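You operate a simulated robot arm through the tools that you are given. There is no shell and no other tool.

Carry out the task below with a simulated robot arm. There is one attempt and no reset: what you move stays moved.

Task
Steam the green upper soft in the steel drawer, then steam off.
Fine: shut the drawer before the steam goes on; wait till all five lamps are lit.

The check looks at the end state, three seconds after you hand in, the way a careful person would. Anything else that was tipped, shoved, dropped, spilled or broken makes it a failure.

Robot
A 7-joint arm with a two-finger parallel gripper, fixed in place. Base frame: the origin is at the foot of the arm, x ahead of it, y to its left, z up; the work surface is at about z = 0.85. Lengths are in m, angles in rad, forces in N, time in s.
Its first joint turns from -2.897 to 2.897 rad. Payload 4.4 kg.
Tool frame: the origin (TCP) lies between the finger pads and is the grasp point; the fingertips stand 0.023 m ahead of it; z points along the fingers, y is the line along which they close. The gripper opens to 0.094 m. The fingers are 0.038 m wide and 0.01 m thick; the gripper's body (0.054 by 0.096 m) begins 0.039 m behind the TCP.
Orientation is told as [roll, pitch, yaw] about the base's x, y, z axes, in that order, counted from this pose: with the fingers straight down and closing along the base's y, the tool's x points along the base's -x, its y along +y and its z along -z.

Tools
- The arm moves only by the tool step_arm. Its argument "commands" is a list of rows, each a list of 7 numbers: the shift along the tool's x, y, z in m, then the turn, a rotation vector about the tool's x, y, z in rad, then the gripper command, from -1 (shut) to 1 (fully open), values between in proportion. In form: [[dx, dy, dz, rx, ry, rz, hand], ...]. A call has 1 to 20 rows; each row is the pose to reach, as a shift and turn from the pose commanded when the call began, along the tool's axes at that moment. Each row takes 0.2 s and may step no farther than 0.05 m and 0.15 rad from the row before; otherwise, or with a gripper value out of range, the whole call is refused. Where a pose cannot be reached the arm comes as near as it can. A force on the tool above 40 N (or 10 N above the force at the start of the call, whichever is more), or a blocked arm, ends the call early, and 0.2 s more pass. The fingers move at their own pace (about 0.072 m/s each) and stop on an object; they squeeze with about 31 N. The grip force told is the motor's: it shows also when the fingers shut on nothing. Time passes only in rows, and 0.2 s behind the last, so rows that repeat a pose let the fingers close. The reply holds the time, the measured pose of the TCP, the force on the tool along the base axes, the opening and the grip force, in the units named above and with some noise, with the torque about the TCP (base axes, N m) and any sound that the robot's microphone picked up, and new pictures: "show" is both (left out), scene, wrist or none.
- Cameras (640 x 400 px; columns grow to the right, rows downward): "scene" is fixed at [0.3964, -0.6449, 1.6065]; the picture's right is [0.71, -0.70, 0.00], its down [-0.30, -0.30, -0.91] and it looks along [0.64, 0.65, -0.42] (base axes); focal length 356 px, centre (320, 200). "wrist" rides on the gripper at [0.086, 0.016, -0.075] in the tool frame; the picture's right is [-0.18, 0.98, 0.00], its down [-0.58, -0.11, -0.81] and it looks along [-0.79, -0.15, 0.59] (tool axes); focal length 243 px, centre (320, 200). There is no depth. A picture from a camera that has moved, and an enlarged one, comes with that camera's place and axes in the base frame and with its lens. The place of the scene camera against the robot may be out by one fixed shift of up to 0.018 m in any direction.
- enlarge(camera, box): a new picture of the part [left, top, right, bottom] of that camera's present view, enlarged. It takes no simulated time.
- sign_off(): hands the job in; it is judged then, once.

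Nothing tells you positions but the pictures and the camera data. Unless the task says otherwise, let go and move clear before handing in.

The tools are called after ">>>" as a command line: name --pt "numbers of a row" for each row, then --argument value for the rest, lists and objects as JSON in quotes. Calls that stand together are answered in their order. step_arm: Moves the arm, as the interface text tells. Its arguments: {"type":"object","properties":{"commands":{"type":"array","items":{"type":"array","items":{"type":"number"}}},"show":{"type":"string","enum":["both","scene","wrist","none"]}},"required":["commands"]} The other tools are called the same way: enlarge (camera, box) takes an enlarged picture of a part of a camera's view; sign_off () hands the job in.

At the start:

```text
clock: 0.0
position: [0.7626, -0.0054, 1.3981]
tool_rot: [-0.001, 0.001, 0.001]
force: [-0.4, -0.3, -0.4]
torque: [-0.01, -0.01, -0.03]
opening: 0.0942
gripper_force: 0.1
```

scene: 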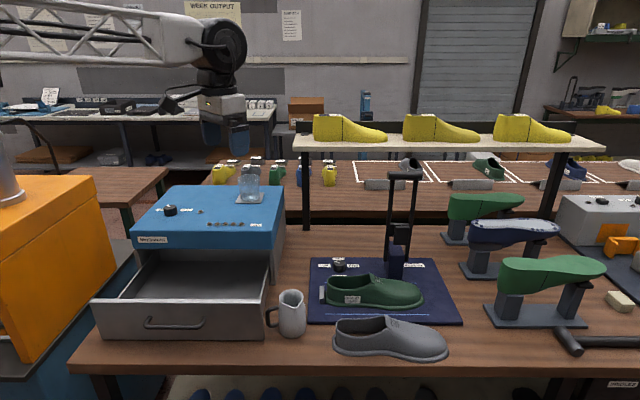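
wrist: 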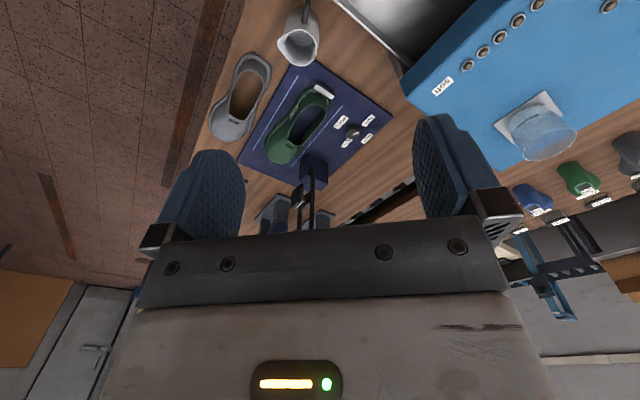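

I see a blue steamer with an open steel drawer, a water reservoir on top, a jug, a green shoe upper on a dark blue mat/press, and a grey one beside it. I'll look closer before moving.

>>> enlarge --camera "scene" --box '[80, 150, 320, 350]'

>>> enlarge --camera "scene" --box '[270, 160, 470, 370]'

>>> enlarge --camera "scene" --box '[130, 180, 290, 260]'

>>> enlarge --camera "wrist" --box '[200, 0, 420, 190]'

>>> enlarge --camera "wrist" --box '[400, 0, 640, 200]'

```text
2.00 times, centred on (200, 250) of scene
camera zoom: at [0.3964, -0.6449, 1.6065], right [0.71, -0.7, 0.0], down [-0.3, -0.3, -0.91], along [0.64, 0.65, -0.42], focal length 712 px, centre (560, 100)
```

zoom: 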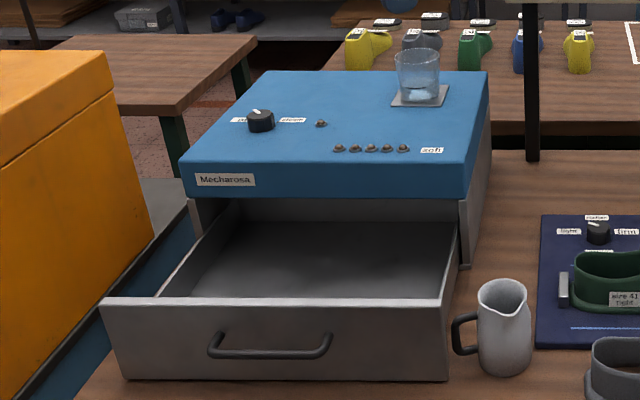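

```text
1.90 times, centred on (370, 265) of scene
camera zoom: at [0.3964, -0.6449, 1.6065], right [0.71, -0.7, 0.0], down [-0.3, -0.3, -0.91], along [0.64, 0.65, -0.42], focal length 678 px, centre (225, 76)
```

zoom: 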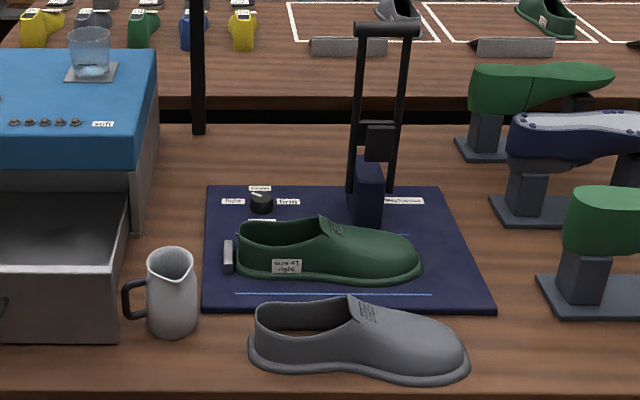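

```text
4.00 times, centred on (210, 220) of scene
camera zoom: at [0.3964, -0.6449, 1.6065], right [0.71, -0.7, 0.0], down [-0.3, -0.3, -0.91], along [0.64, 0.65, -0.42], focal length 1423 px, centre (760, 120)
```

zoom: 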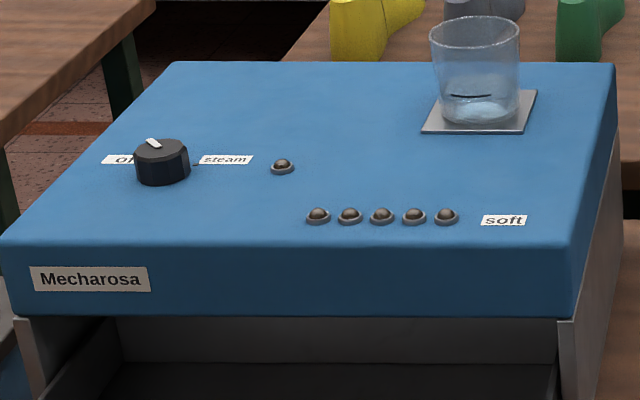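

```text
2.11 times, centred on (310, 95) of wrist
camera zoom: at [0.6758, 0.0121, 1.4722], right [0.18, 0.98, 0.0], down [0.58, -0.11, 0.81], along [0.79, -0.15, -0.59], focal length 511 px, centre (341, 421)
```

zoom: 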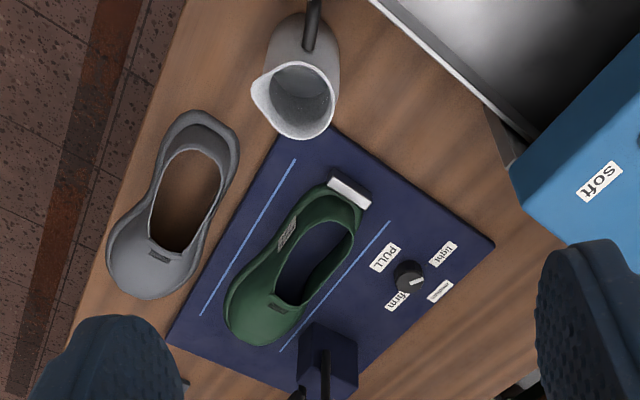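

```text
2.00 times, centred on (520, 100) of wrist
camera zoom: at [0.6758, 0.0121, 1.4722], right [0.18, 0.98, 0.0], down [0.58, -0.11, 0.81], along [0.79, -0.15, -0.59], focal length 485 px, centre (-80, 400)
```

zoom: 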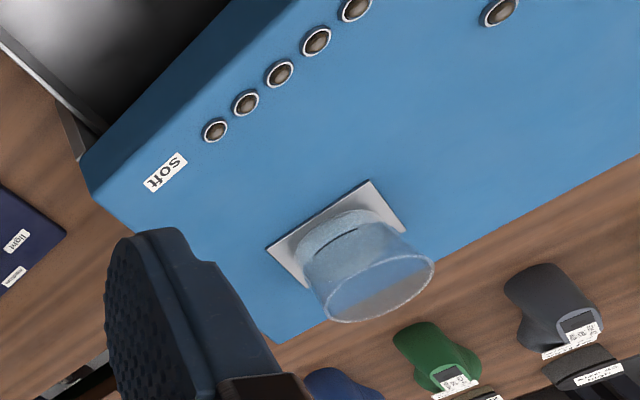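

The layout sits diagonally to the base; the green upper seems near (1.12, -0.13), the drawer handle near (0.63, 0.16). Looking closer at the water tank, jug, knob and clamp.

>>> enlarge --camera "scene" --box '[225, 155, 280, 212]'

>>> enlarge --camera "scene" --box '[150, 195, 230, 235]'

>>> enlarge --camera "wrist" --box '[480, 70, 600, 180]'

>>> enlarge --camera "wrist" --box '[260, 0, 340, 70]'

>>> enlarge --camera "scene" --box '[310, 255, 430, 320]'

>>> enlarge --camera "wrist" --box '[250, 70, 400, 190]'

```text
7.02 times, centred on (252, 184) of scene
camera zoom: at [0.3964, -0.6449, 1.6065], right [0.71, -0.7, 0.0], down [-0.3, -0.3, -0.91], along [0.64, 0.65, -0.42], focal length 2497 px, centre (794, 316)
```

zoom: 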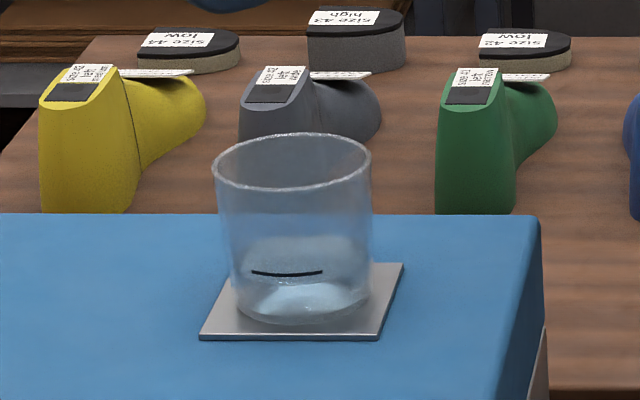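

```text
8.00 times, centred on (190, 215) of scene
camera zoom: at [0.3964, -0.6449, 1.6065], right [0.71, -0.7, 0.0], down [-0.3, -0.3, -0.91], along [0.64, 0.65, -0.42], focal length 2846 px, centre (1360, 80)
```

zoom: 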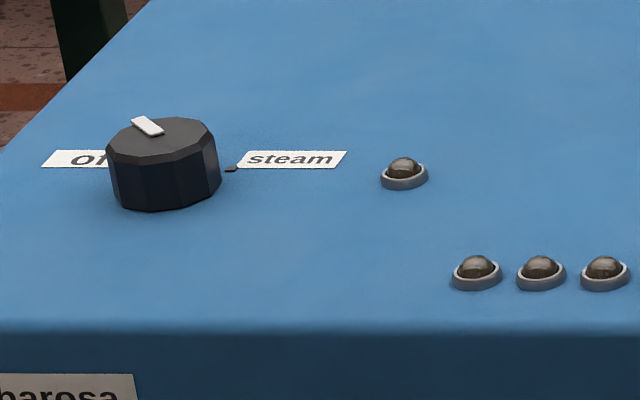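

```text
3.64 times, centred on (540, 125) of wrist
camera zoom: at [0.6758, 0.0121, 1.4722], right [0.18, 0.98, 0.0], down [0.58, -0.11, 0.81], along [0.79, -0.15, -0.59], focal length 882 px, centre (-480, 473)
```

zoom: 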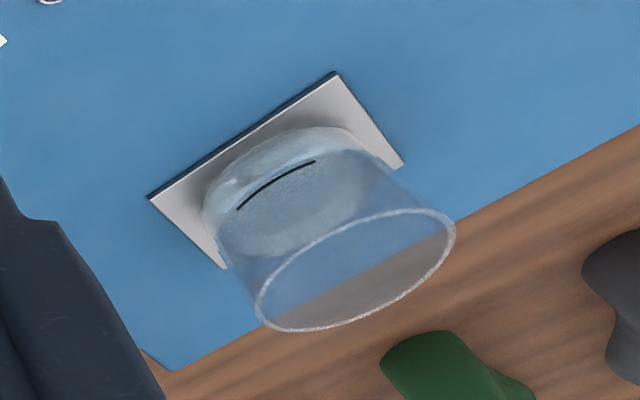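

```text
5.71 times, centred on (300, 35) of wrist
camera zoom: at [0.6758, 0.0121, 1.4722], right [0.18, 0.98, 0.0], down [0.58, -0.11, 0.81], along [0.79, -0.15, -0.59], focal length 1386 px, centre (434, 1143)
```

zoom: 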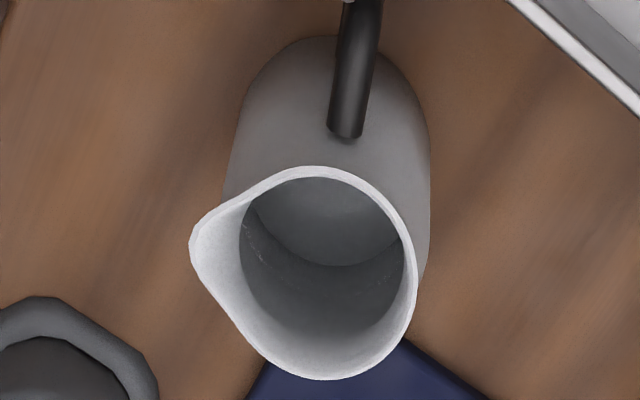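

```text
5.33 times, centred on (370, 288) of scene
camera zoom: at [0.3964, -0.6449, 1.6065], right [0.71, -0.7, 0.0], down [-0.3, -0.3, -0.91], along [0.64, 0.65, -0.42], focal length 1897 px, centre (53, -267)
```

zoom: 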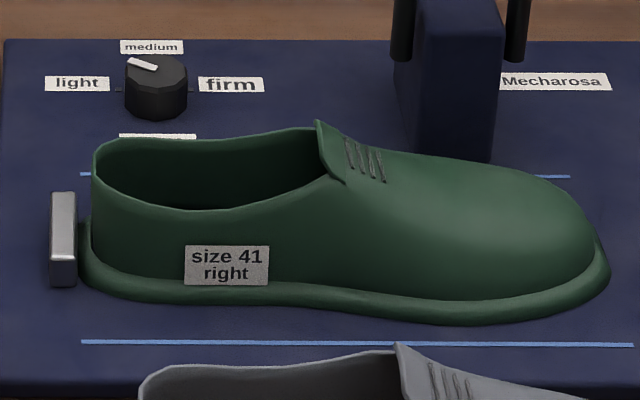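

```text
3.33 times, centred on (325, 130) of wrist
camera zoom: at [0.6758, 0.0121, 1.4722], right [0.18, 0.98, 0.0], down [0.58, -0.11, 0.81], along [0.79, -0.15, -0.59], focal length 809 px, centre (303, 433)
```

zoom: 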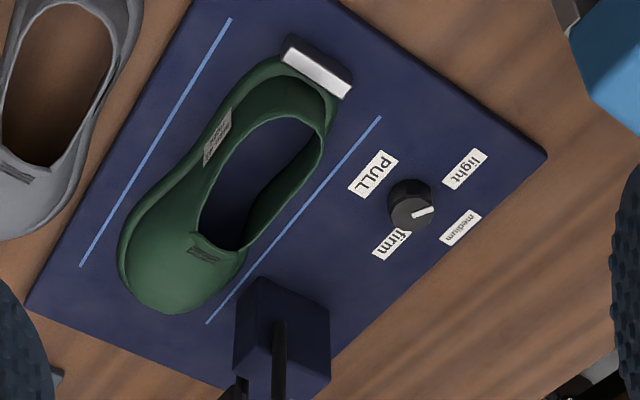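

The upper is loose on the press mat, heel toward the stop; knob at "off". I want to judge the tank's water level against its mark before deciding anything, so zooming further.

>>> enlarge --camera "scene" --box '[238, 180, 266, 204]'

>>> enlarge --camera "wrist" --box '[500, 90, 560, 140]'

>>> enlarge --camera "scene" --box '[260, 280, 320, 345]'

>>> enlarge --camera "scene" --box '[0, 150, 140, 400]'

>>> enlarge --camera "scene" --box '[430, 180, 640, 360]'

>>> enlarge --camera "scene" --box '[160, 0, 320, 60]'

```text
16.00 times, centred on (252, 192) of scene
camera zoom: at [0.3964, -0.6449, 1.6065], right [0.71, -0.7, 0.0], down [-0.3, -0.3, -0.91], along [0.64, 0.65, -0.42], focal length 5692 px, centre (1408, 328)
```

zoom: 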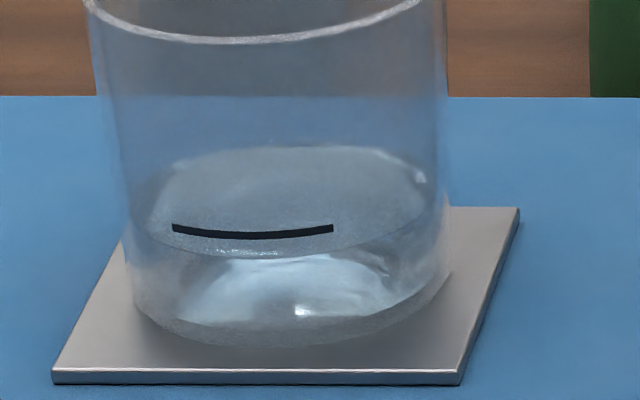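

```text
8.00 times, centred on (530, 115) of wrist
camera zoom: at [0.6758, 0.0121, 1.4722], right [0.18, 0.98, 0.0], down [0.58, -0.11, 0.81], along [0.79, -0.15, -0.59], focal length 1941 px, centre (-1360, 880)
```

zoom: 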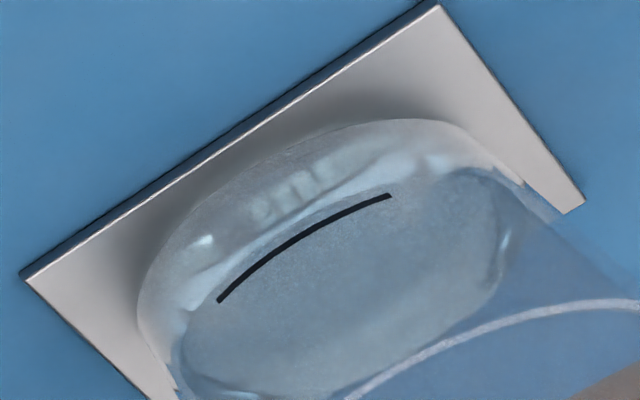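

```text
6.15 times, centred on (290, 312) of scene
camera zoom: at [0.3964, -0.6449, 1.6065], right [0.71, -0.7, 0.0], down [-0.3, -0.3, -0.91], along [0.64, 0.65, -0.42], focal length 2189 px, centre (505, -492)
```

zoom: 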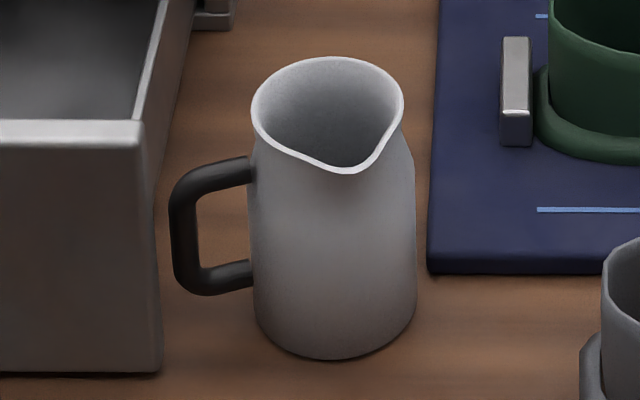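

```text
1.60 times, centred on (70, 275) of scene
camera zoom: at [0.3964, -0.6449, 1.6065], right [0.71, -0.7, 0.0], down [-0.3, -0.3, -0.91], along [0.64, 0.65, -0.42], focal length 569 px, centre (720, 80)
```

zoom: 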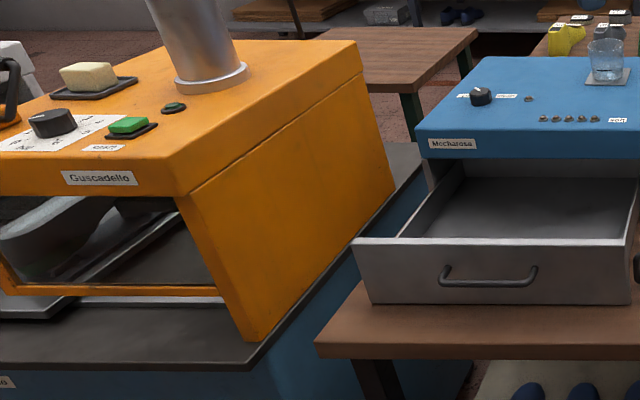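

```text
2.22 times, centred on (535, 270) of scene
camera zoom: at [0.3964, -0.6449, 1.6065], right [0.71, -0.7, 0.0], down [-0.3, -0.3, -0.91], along [0.64, 0.65, -0.42], focal length 791 px, centre (-158, 44)
```

zoom: 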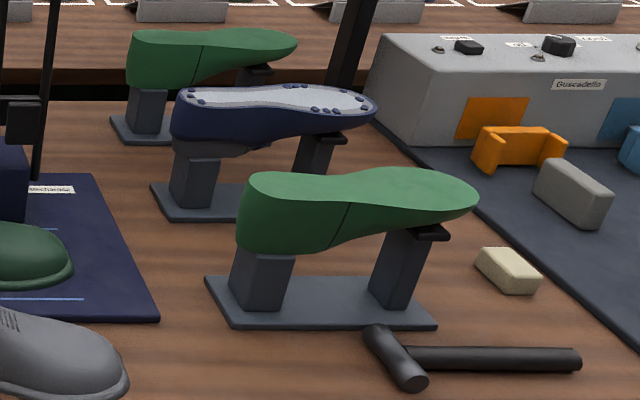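

```text
4.00 times, centred on (240, 30) of scene
camera zoom: at [0.3964, -0.6449, 1.6065], right [0.71, -0.7, 0.0], down [-0.3, -0.3, -0.91], along [0.64, 0.65, -0.42], focal length 1423 px, centre (640, 880)
```

zoom: 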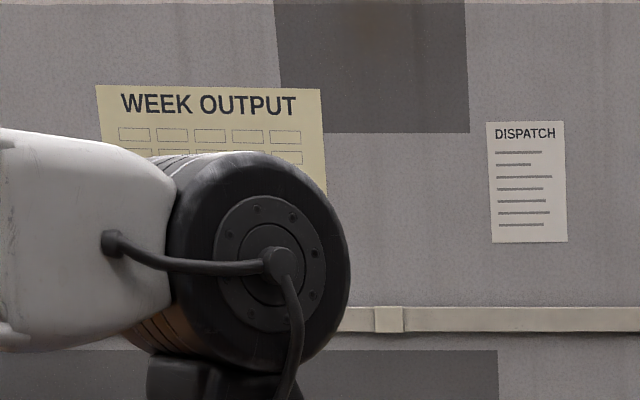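

The tank's water sits slightly below its mark; I'll watch lamps later to see if that matters. Next: yaw the tool so the fingers close across the shoe (bench runs ~45° to base) and look down into jug and shoe from nearer.

>>> step_arm --pt "-0.015 0 0.025 0 0 0.13 1" --pt "-0.03 0 0.05 0 0 0.26 1" --pt "-0.045 0 0.075 0 0 0.39 1" --pt "-0.06 0 0.1 0 0 0.52 1" --pt "-0.075 0 0.125 0 0 0.65 1" --pt "-0.085 0 0.15 0 0 0.778 1" --pt "-0.085 0 0.15 0 0 0.778 1"

```text
clock: 1.6
position: [0.8467, -0.0055, 1.2479]
tool_rot: [-0.002, 0.001, -0.779]
force: [0.0, -0.8, 0.1]
torque: [-0.01, -0.01, 0.01]
opening: 0.0941
gripper_force: 0.1
camera wrist: at [0.797, 0.0669, 1.3211], right [0.82, 0.57, 0.0], down [0.34, -0.49, 0.81], along [0.46, -0.66, -0.59], focal length 243 px, centre (320, 200)
```

scene: 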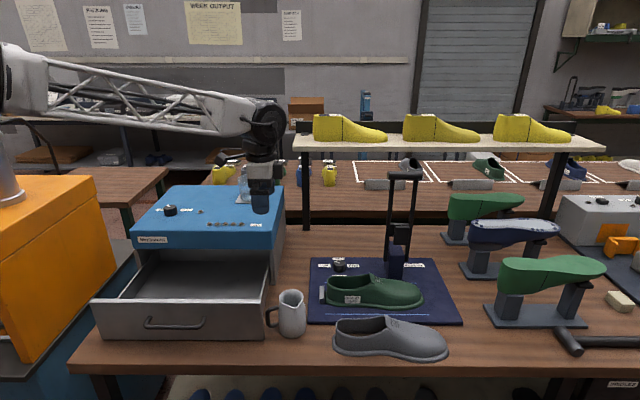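
wrist: 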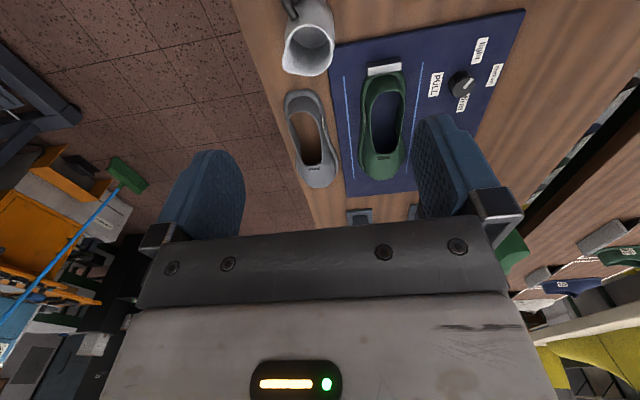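

The tool is now square to the bench and the jug, grey shoe and green shoe line up ahead of it. Zooming in on jug content and the shoe's collar.

>>> enlarge --camera "wrist" --box '[270, 0, 350, 80]'

>>> enlarge --camera "wrist" --box '[330, 40, 450, 200]'

>>> enlarge --camera "scene" --box '[150, 180, 300, 260]'

```text
5.00 times, centred on (310, 40) of wrist
camera zoom: at [0.797, 0.0669, 1.3211], right [0.82, 0.57, 0.0], down [0.34, -0.49, 0.81], along [0.46, -0.66, -0.59], focal length 1213 px, centre (370, 1000)
```

zoom: 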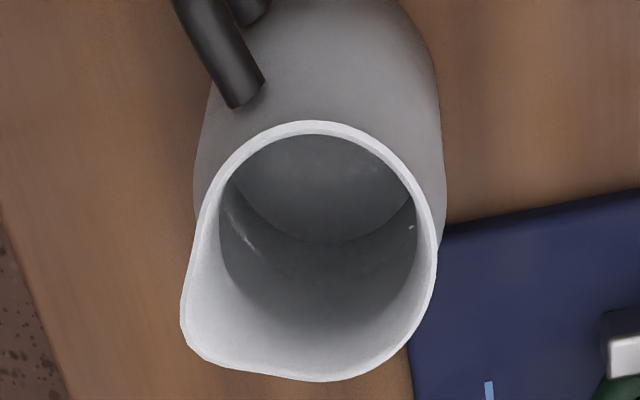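

```text
2.50 times, centred on (390, 120) of wrist
camera zoom: at [0.797, 0.0669, 1.3211], right [0.82, 0.57, 0.0], down [0.34, -0.49, 0.81], along [0.46, -0.66, -0.59], focal length 606 px, centre (145, 400)
```

zoom: 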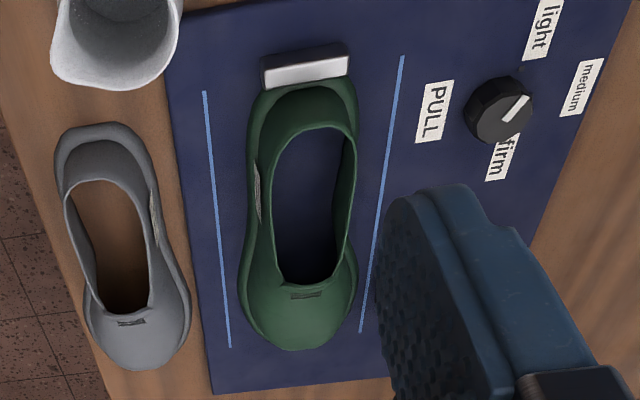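

```text
4.27 times, centred on (225, 220) of scene
camera zoom: at [0.3964, -0.6449, 1.6065], right [0.71, -0.7, 0.0], down [-0.3, -0.3, -0.91], along [0.64, 0.65, -0.42], focal length 1518 px, centre (725, 115)
```

zoom: 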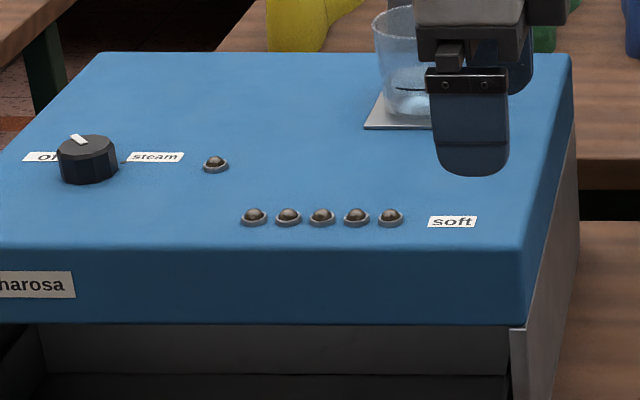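

The upper is an open, soleless shell on the mat; its near side wall is at about (1.06, -0.14), beyond straight-down reach, so I need a tilted tool. Turning the hand around so the camera side ends on the far side, clear of the heel when tilted.

>>> step_arm --pt "0 0 0 0 0 -0.143 1" --pt "0 0 0 0 0 -0.286 1" --pt "0 0 0 0 0 -0.429 1" --pt "0 0 0 0 0 -0.572 1" --pt "0 0 0 0 0 -0.715 1" --pt "0 0 0 0 0 -0.858 1" --pt "0 0 0 0 0 -1.0 1" --pt "0 0 0 0 0 -1.143 1" --pt "0 0 0 0 0 -1.286 1" --pt "0 0 0 0 0 -1.429 1" --pt "0 0 0 0 0 -1.571 1" --show "wrist"

>>> step_arm --pt "0 0 0 0 0 -0.143 1" --pt "0 0 0 0 0 -0.286 1" --pt "0 0 0 0 0 -0.429 1" --pt "0 0 0 0 0 -0.572 1" --pt "0 0 0 0 0 -0.715 1" --pt "0 0 0 0 0 -0.858 1" --pt "0 0 0 0 0 -1.0 1" --pt "0 0 0 0 0 -1.143 1" --pt "0 0 0 0 0 -1.286 1" --pt "0 0 0 0 0 -1.429 1" --pt "0 0 0 0 0 -1.571 1"

```text
clock: 4.0
position: [0.8469, -0.0044, 1.2475]
tool_rot: [0.0, 0.0, 0.795]
force: [-0.2, 0.3, 0.2]
torque: [-0.01, 0.0, -0.02]
opening: 0.0941
gripper_force: 0.1
camera wrist: at [0.7753, -0.0546, 1.322], right [-0.57, 0.82, 0.0], down [0.48, 0.34, 0.81], along [0.66, 0.46, -0.59], focal length 243 px, centre (320, 200)
```

wrist: 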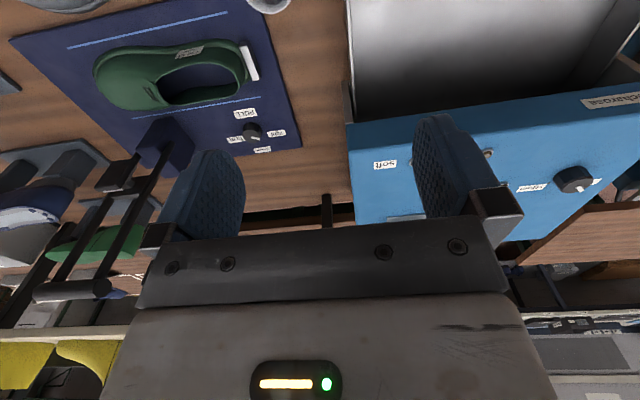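

```text
clock: 6.4
position: [0.8477, -0.0042, 1.2491]
tool_rot: [-0.001, 0.001, 2.365]
force: [0.3, 0.1, 0.6]
torque: [-0.01, 0.05, 0.01]
opening: 0.0938
gripper_force: 0.0
camera wrist: at [0.8977, -0.0762, 1.3225], right [-0.82, -0.57, 0.0], down [-0.34, 0.48, 0.81], along [-0.46, 0.66, -0.59], focal length 243 px, centre (320, 200)
```

scene: 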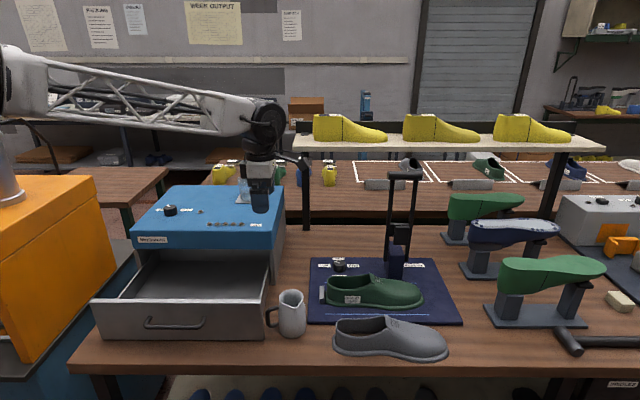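
wrist: 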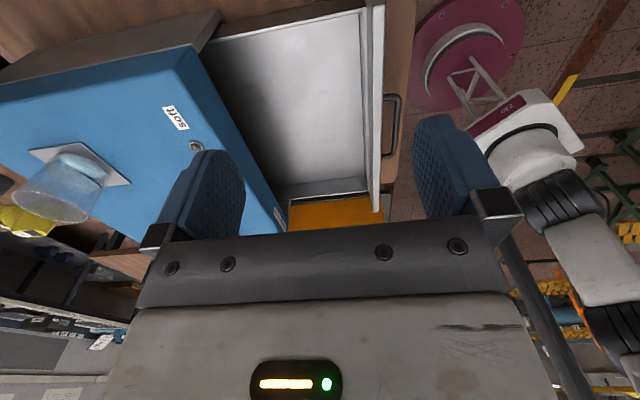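

The hand is flipped and the drawer is well seen: opening about 0.21 m deep, centred near U=-0.36 in bench terms, floor empty. Moving above the shoe's near side wall with a 0.5 rad outward tilt to test reach.

>>> step_arm --pt "0.028 -0.007 0.02 0 0.06 0 0.17" --pt "0.056 -0.014 0.045 0 0.12 0 0.17" --pt "0.085 -0.022 0.07 0 0.18 0 0.17" --pt "0.114 -0.029 0.095 0 0.24 0 0.17" --pt "0.143 -0.036 0.12 0 0.3 0 0.17" --pt "0.171 -0.043 0.145 0 0.36 0 0.17" --pt "0.2 -0.05 0.17 0 0.43 0 0.17" --pt "0.228 -0.058 0.195 0 0.5 0 0.17" --pt "0.228 -0.058 0.195 0 0.5 0 0.17"

```text
clock: 8.4
position: [1.0505, -0.1234, 1.0504]
tool_rot: [0.0, 0.502, 2.365]
force: [0.2, -0.7, -0.7]
torque: [-0.03, 0.02, 0.01]
opening: 0.0547
gripper_force: 0.0
camera wrist: at [1.0684, -0.1626, 1.1569], right [-0.8, -0.59, -0.09], down [-0.56, 0.71, 0.43], along [-0.19, 0.39, -0.9], focal length 243 px, centre (320, 200)
```

scene: 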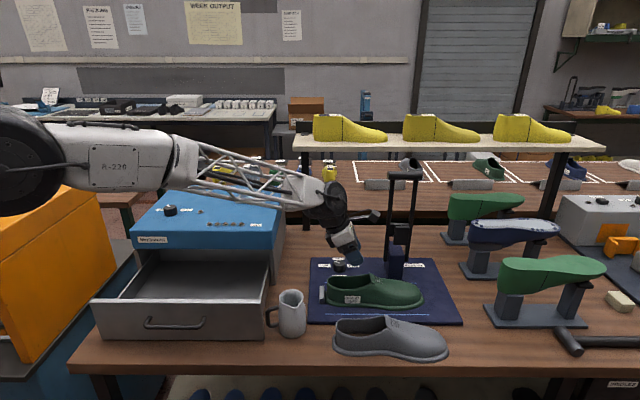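
wrist: 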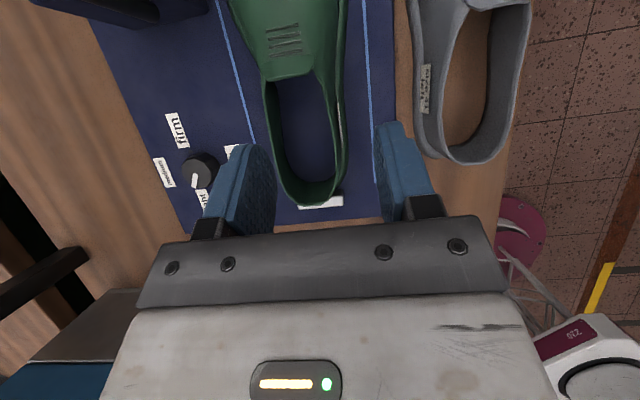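

Reach is fine, and the wrist camera now looks straight down into the shoe between the fingers. Zooming to fix the near wall's exact position.

>>> enlarge --camera "wrist" --box '[220, 0, 420, 220]'

>>> enlarge --camera "scene" --box '[300, 180, 440, 320]'

```text
1.82 times, centred on (320, 110) of wrist
camera zoom: at [1.0684, -0.1626, 1.1569], right [-0.8, -0.59, -0.09], down [-0.56, 0.71, 0.43], along [-0.19, 0.39, -0.9], focal length 441 px, centre (320, 364)
```

zoom: 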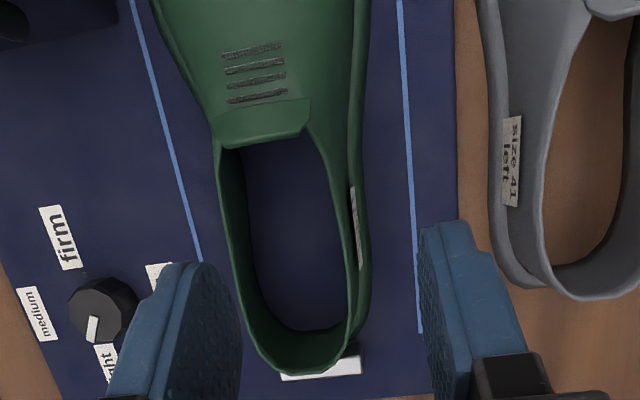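

```text
2.86 times, centred on (370, 250) of scene
camera zoom: at [0.3964, -0.6449, 1.6065], right [0.71, -0.7, 0.0], down [-0.3, -0.3, -0.91], along [0.64, 0.65, -0.42], focal length 1016 px, centre (177, 57)
```

zoom: 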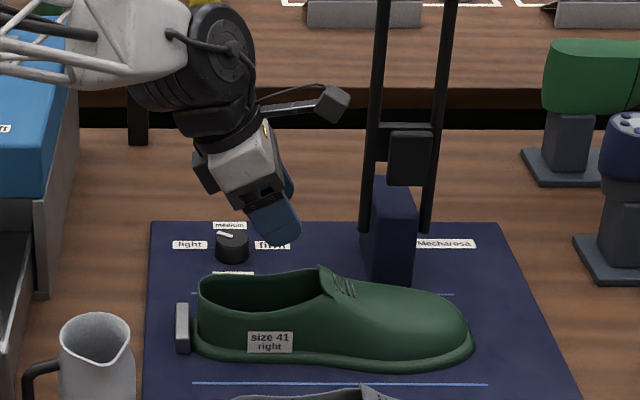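

The near wall's rim is at W≈0.828 and the far at ≈0.886, so the waist (flange ≈0.08 wide) fits the open gripper; I'll straddle both walls. Centring over it first.

>>> step_arm --pt "0 -0.013 0 0 0 0 1" --pt "-0.004 -0.0259 0.02 0 0 0 1" --pt "-0.0086 -0.0259 0.0409 0 0 0 1" --pt "-0.0086 -0.0259 0.0409 0 0 0 1"

>>> enlarge --camera "wrist" --box '[200, 0, 440, 220]'

>>> enlarge --camera "scene" --box '[310, 210, 430, 310]'

```text
clock: 9.4
position: [1.0785, -0.1119, 1.0123]
tool_rot: [-0.001, 0.5, 2.364]
force: [0.1, 0.3, -0.6]
torque: [0.01, -0.01, -0.02]
opening: 0.0939
gripper_force: 0.1
camera wrist: at [1.0952, -0.1516, 1.1176], right [-0.8, -0.59, -0.09], down [-0.56, 0.71, 0.43], along [-0.19, 0.39, -0.9], focal length 243 px, centre (320, 200)
```

scene: 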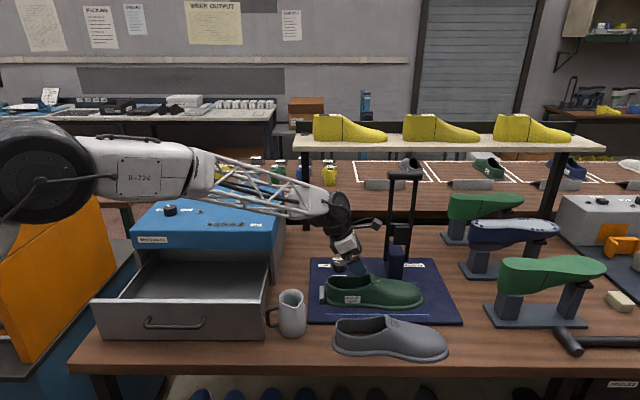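
wrist: 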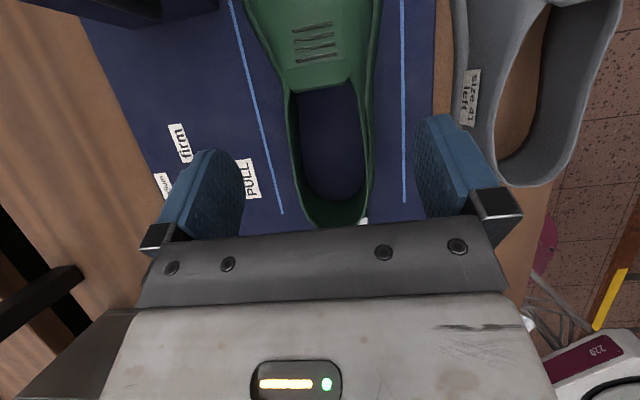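

```text
1.82 times, centred on (320, 110) of wrist
camera zoom: at [1.0952, -0.1516, 1.1176], right [-0.8, -0.59, -0.09], down [-0.56, 0.71, 0.43], along [-0.19, 0.39, -0.9], focal length 441 px, centre (320, 364)
```

zoom: 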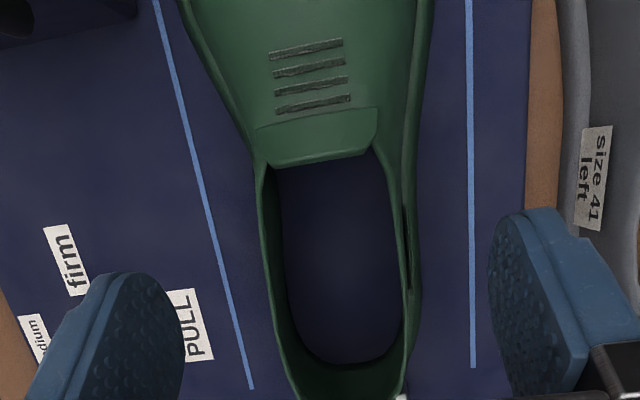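

```text
4.00 times, centred on (370, 260) of scene
camera zoom: at [0.3964, -0.6449, 1.6065], right [0.71, -0.7, 0.0], down [-0.3, -0.3, -0.91], along [0.64, 0.65, -0.42], focal length 1423 px, centre (120, -40)
```

zoom: 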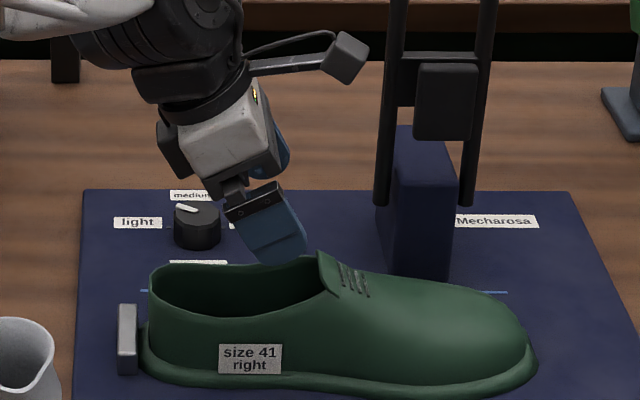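

The fingers straddle the waist evenly (centre W≈0.858). Lowering straight down to about z=0.916 with a pause before closing.

>>> step_arm --pt "-0.012 0 0.022 0 0 0 1" --pt "-0.024 0 0.044 0 0 0 1" --pt "-0.036 0 0.065 0 0 0 1" --pt "-0.046 0 0.084 0 0 0 1" --pt "-0.046 0 0.084 0 0 0 1"

>>> enlarge --camera "scene" --box '[310, 210, 430, 310]'

>>> enlarge --camera "wrist" --box '[200, 0, 480, 240]'

```text
clock: 10.6
position: [1.0763, -0.112, 0.9169]
tool_rot: [0.001, 0.5, 2.362]
force: [0.4, -0.7, 0.2]
torque: [0.03, -0.01, 0.01]
opening: 0.094
gripper_force: 0.1
camera wrist: at [1.0946, -0.1515, 1.0235], right [-0.8, -0.59, -0.09], down [-0.56, 0.71, 0.43], along [-0.19, 0.39, -0.9], focal length 243 px, centre (320, 200)
```

scene: 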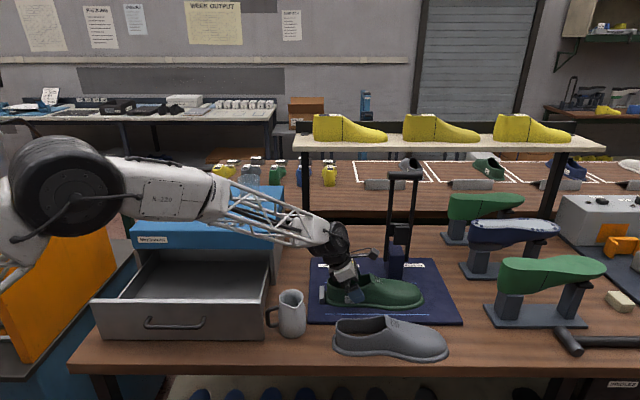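
wrist: 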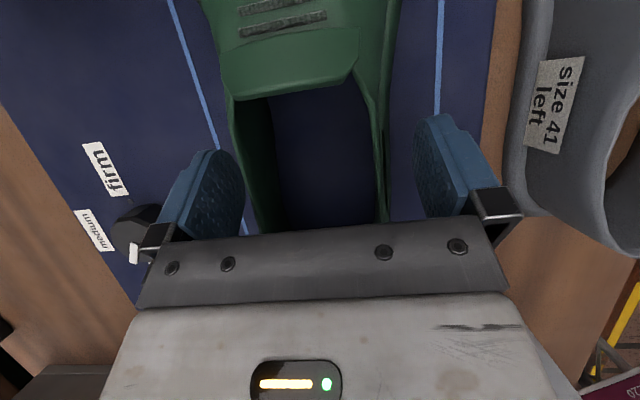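

```text
4.00 times, centred on (370, 260) of scene
camera zoom: at [0.3964, -0.6449, 1.6065], right [0.71, -0.7, 0.0], down [-0.3, -0.3, -0.91], along [0.64, 0.65, -0.42], focal length 1423 px, centre (120, -40)
```

zoom: 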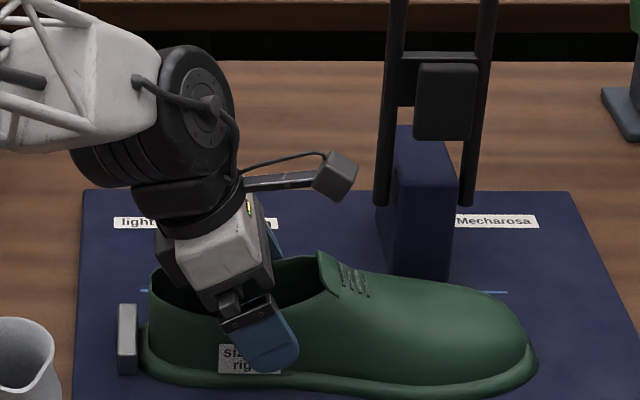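

```text
1.67 times, centred on (340, 120) of wrist
camera zoom: at [1.0946, -0.1515, 1.0235], right [-0.8, -0.59, -0.09], down [-0.56, 0.71, 0.43], along [-0.19, 0.39, -0.9], focal length 404 px, centre (287, 333)
```

zoom: 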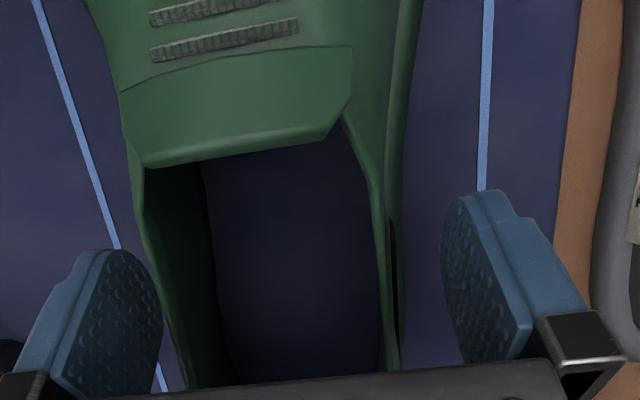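

The fingers stand on both sides of the waist with no contact. Closing the gripper now.

>>> step_arm --pt "0 0 0 0 0 0 0.5" --pt "0 0 0 0 0 0 0.2" --pt "0 0 0 0 0 0 -0.2" --pt "0 0 0 0 0 0 -0.6" --pt "0 0 0 0 0 0 -1" --pt "0 0 0 0 0 0 -1" --pt "0 0 0 0 0 0 -1"

>>> enlarge --camera "scene" --box '[310, 210, 430, 310]'

```text
clock: 12.2
position: [1.0764, -0.1113, 0.9174]
tool_rot: [0.0, 0.501, 2.362]
force: [1.1, -0.1, -0.6]
torque: [-0.07, 0.03, -0.01]
opening: 0.0741
gripper_force: 30.8
camera wrist: at [1.0945, -0.1515, 1.0236], right [-0.8, -0.59, -0.09], down [-0.56, 0.71, 0.43], along [-0.19, 0.39, -0.9], focal length 243 px, centre (320, 200)
```

scene: 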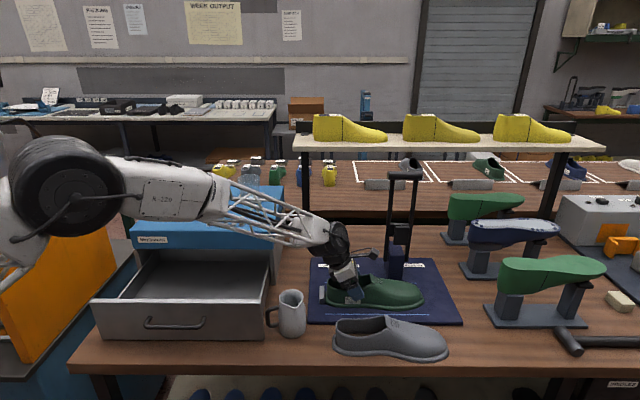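
wrist: 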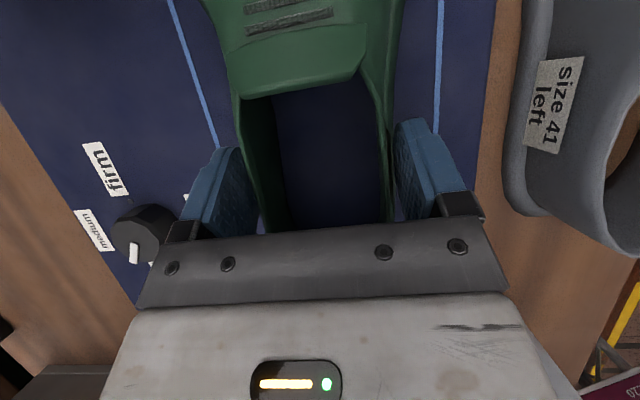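

```text
4.00 times, centred on (370, 260) of scene
camera zoom: at [0.3964, -0.6449, 1.6065], right [0.71, -0.7, 0.0], down [-0.3, -0.3, -0.91], along [0.64, 0.65, -0.42], focal length 1423 px, centre (120, -40)
```

zoom: 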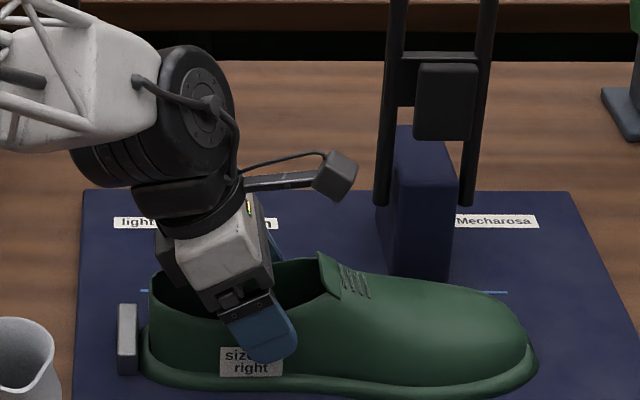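

The upper is held at 0.074 m with full grip force. Lifting 5 cm to check the hold.

>>> step_arm --pt "0.0048 0 -0.0088 0 0 0 -1" --pt "0.012 0 -0.0219 0 0 0 -1" --pt "0.024 0 -0.0439 0 0 0 -1" --pt "0.024 0 -0.0439 0 0 0 -1"

>>> enlarge --camera "scene" --box '[310, 210, 430, 310]'

```text
clock: 13.2
position: [1.0774, -0.1135, 0.9687]
tool_rot: [0.002, 0.499, 2.363]
force: [-0.3, 0.0, -1.6]
torque: [0.01, 0.02, 0.02]
opening: 0.0743
gripper_force: 30.9
camera wrist: at [1.0948, -0.1525, 1.0738], right [-0.81, -0.59, -0.09], down [-0.56, 0.71, 0.43], along [-0.19, 0.39, -0.9], focal length 243 px, centre (320, 200)
```

scene: 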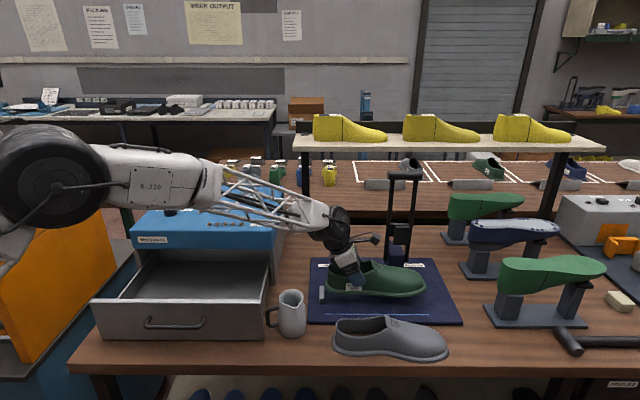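
wrist: 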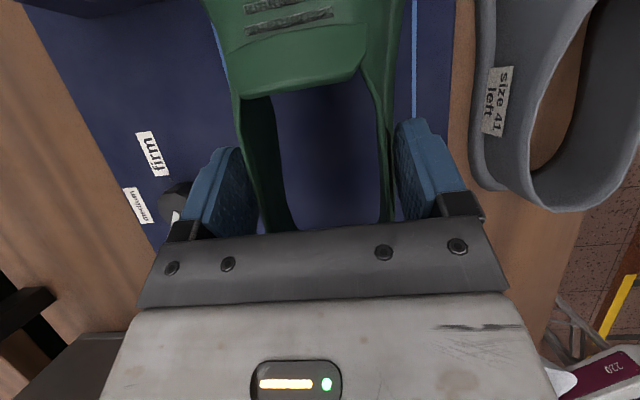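

```text
4.00 times, centred on (370, 260) of scene
camera zoom: at [0.3964, -0.6449, 1.6065], right [0.71, -0.7, 0.0], down [-0.3, -0.3, -0.91], along [0.64, 0.65, -0.42], focal length 1423 px, centre (120, -40)
```

zoom: 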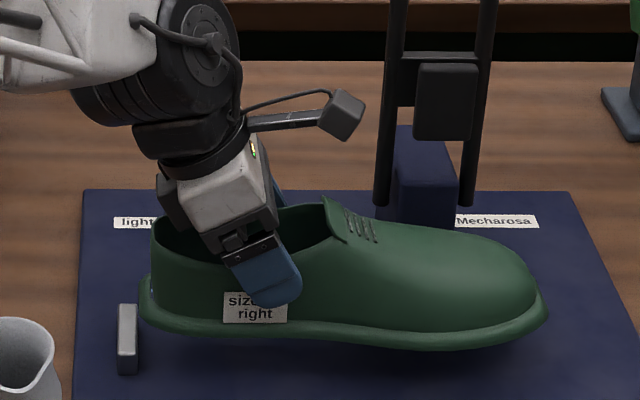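

Held firmly and level (about 0.16 kg). Lifting clear and carrying it over the jug toward the open drawer.

>>> step_arm --pt "0.018 0 -0.033 0 0 0 -1" --pt "0.036 0 -0.066 0 0 0 -1" --pt "0.054 0 -0.099 0 0 0 -1" --pt "0.072 0 -0.1316 0 0 0 -1" --pt "0.034 0.003 -0.1526 0 0 0 -1" --pt "-0.004 0.006 -0.1736 0 0 0 -1" --pt "-0.042 0.009 -0.1946 0 0 0 -1" --pt "-0.08 0.012 -0.2156 0 0 0 -1" --pt "-0.118 0.015 -0.2356 0 0 0 -1" --pt "-0.156 0.018 -0.2566 0 0 0 -1"

>>> step_arm --pt "-0.038 0.003 -0.021 0 0 0 -1" --pt "-0.076 0.006 -0.042 0 0 0 -1" --pt "-0.114 0.009 -0.0625 0 0 0 -1" --pt "-0.152 0.012 -0.083 0 0 0 -1" --pt "-0.19 0.015 -0.104 0 0 0 -1" --pt "-0.228 0.019 -0.125 0 0 0 -1" --pt "-0.228 0.019 -0.125 0 0 0 -1"

```text
clock: 15.4
position: [0.8781, 0.0582, 1.116]
tool_rot: [0.001, 0.501, 2.363]
force: [-0.2, 0.4, -1.9]
torque: [0.02, 0.06, 0.0]
opening: 0.0743
gripper_force: 31.0
camera wrist: at [0.8959, 0.0181, 1.2221], right [-0.81, -0.59, -0.09], down [-0.56, 0.71, 0.43], along [-0.19, 0.4, -0.9], focal length 243 px, centre (320, 200)
```

scene: 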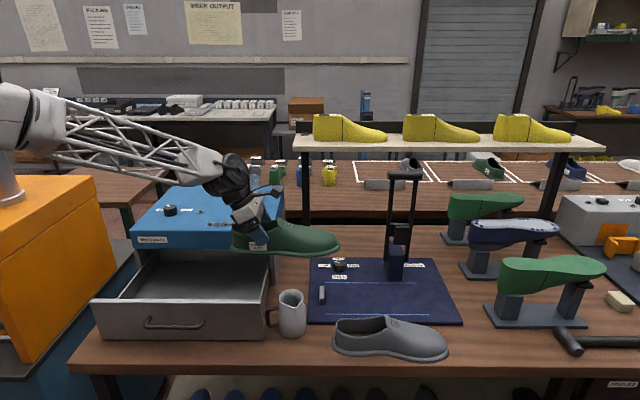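
wrist: 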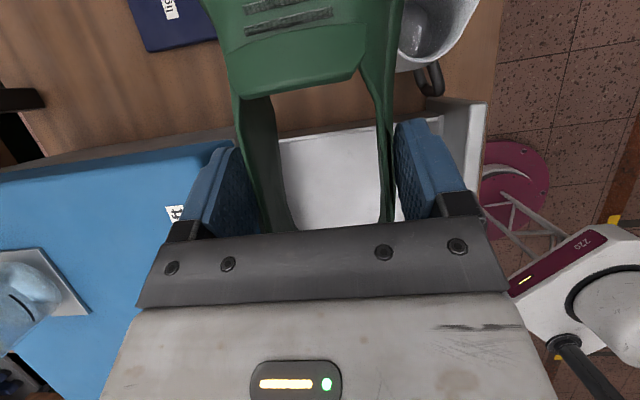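

```text
clock: 17.0
position: [0.6804, 0.2257, 1.1204]
tool_rot: [-0.002, 0.5, 2.363]
force: [0.3, 0.5, -1.6]
torque: [-0.02, 0.02, -0.01]
opening: 0.0744
gripper_force: 30.8
camera wrist: at [0.698, 0.1873, 1.2261], right [-0.8, -0.59, -0.09], down [-0.56, 0.71, 0.43], along [-0.19, 0.39, -0.9], focal length 243 px, centre (320, 200)
```

scene: 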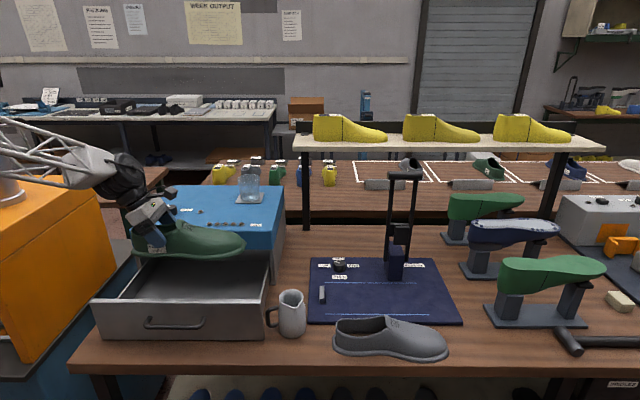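
wrist: 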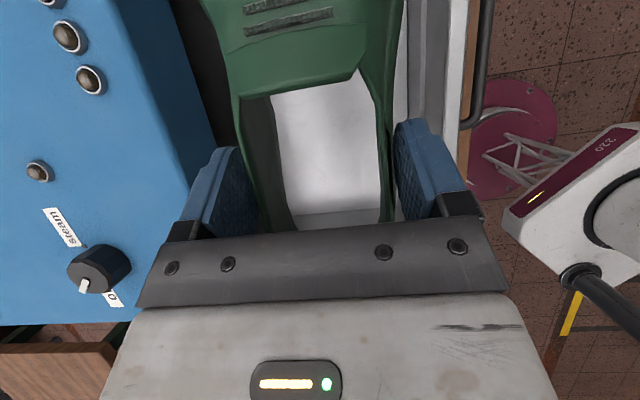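

The upper hangs over the drawer, toe to the right. Checking clearances to the front panel, side walls and lid before lowering.

>>> enlarge --camera "wrist" --box '[100, 0, 520, 240]'

>>> enlarge --camera "scene" --box '[80, 140, 300, 350]'

```text
1.52 times, centred on (310, 120) of wrist
camera zoom: at [0.698, 0.1873, 1.2261], right [-0.8, -0.59, -0.09], down [-0.56, 0.71, 0.43], along [-0.19, 0.39, -0.9], focal length 370 px, centre (335, 322)
```

zoom: 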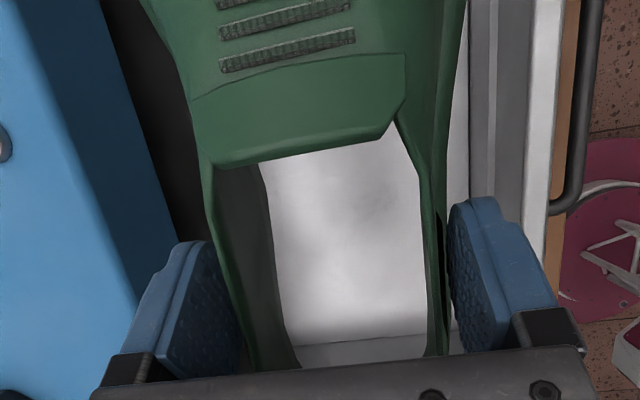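

```text
1.90 times, centred on (190, 245) of scene
camera zoom: at [0.3964, -0.6449, 1.6065], right [0.71, -0.7, 0.0], down [-0.3, -0.3, -0.91], along [0.64, 0.65, -0.42], focal length 678 px, centre (568, 114)
```

zoom: 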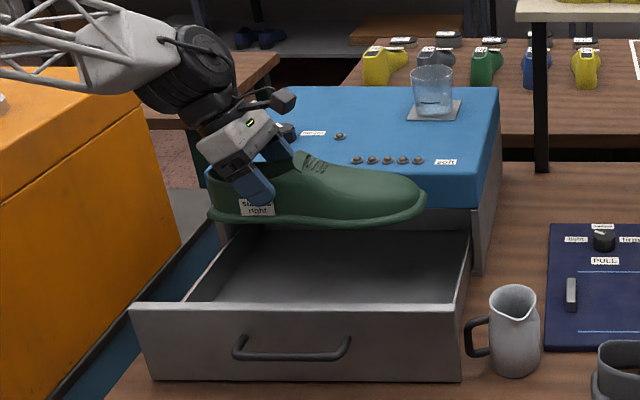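

Clearances look good on every side (about 4–5 cm). Lowering to just above the drawer floor.

>>> step_arm --pt "-0.0163 0 0.0298 0 0 0 -1" --pt "-0.0326 0 0.0596 0 0 0 -1" --pt "-0.049 0 0.0894 0 0 0 -1" --pt "-0.0653 0 0.1192 0 0 0 -1" --pt "-0.0816 0 0.149 0 0 0 -1" --pt "-0.0816 0 0.149 0 0 0 -1"

>>> enlarge --camera "scene" --box '[80, 160, 300, 350]'

```text
clock: 18.4
position: [0.6802, 0.2256, 0.9488]
tool_rot: [0.0, 0.502, 2.364]
force: [0.3, 0.5, -1.4]
torque: [-0.01, 0.02, 0.01]
opening: 0.0742
gripper_force: 30.5
camera wrist: at [0.6973, 0.1865, 1.055], right [-0.8, -0.59, -0.09], down [-0.56, 0.71, 0.43], along [-0.19, 0.39, -0.9], focal length 243 px, centre (320, 200)
```

scene: 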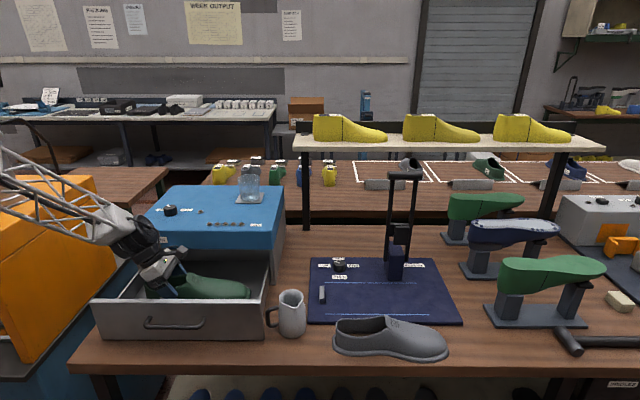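
wrist: 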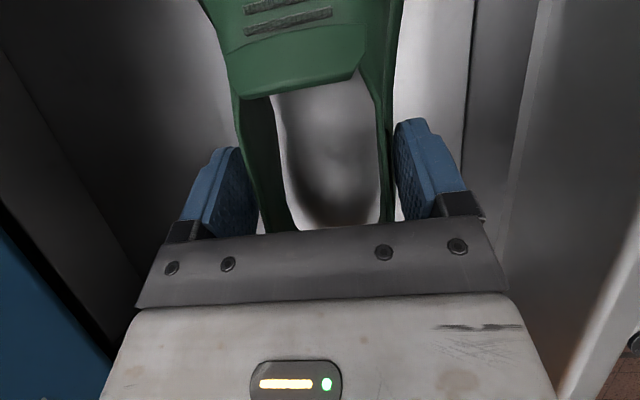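

```text
2.11 times, centred on (190, 255) of scene
camera zoom: at [0.3964, -0.6449, 1.6065], right [0.71, -0.7, 0.0], down [-0.3, -0.3, -0.91], along [0.64, 0.65, -0.42], focal length 749 px, centre (594, 84)
```

zoom: 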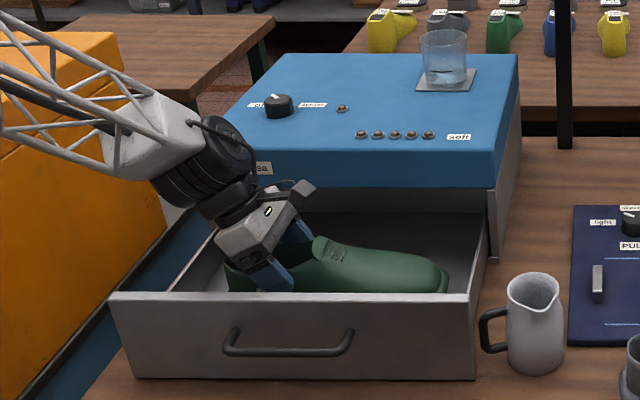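

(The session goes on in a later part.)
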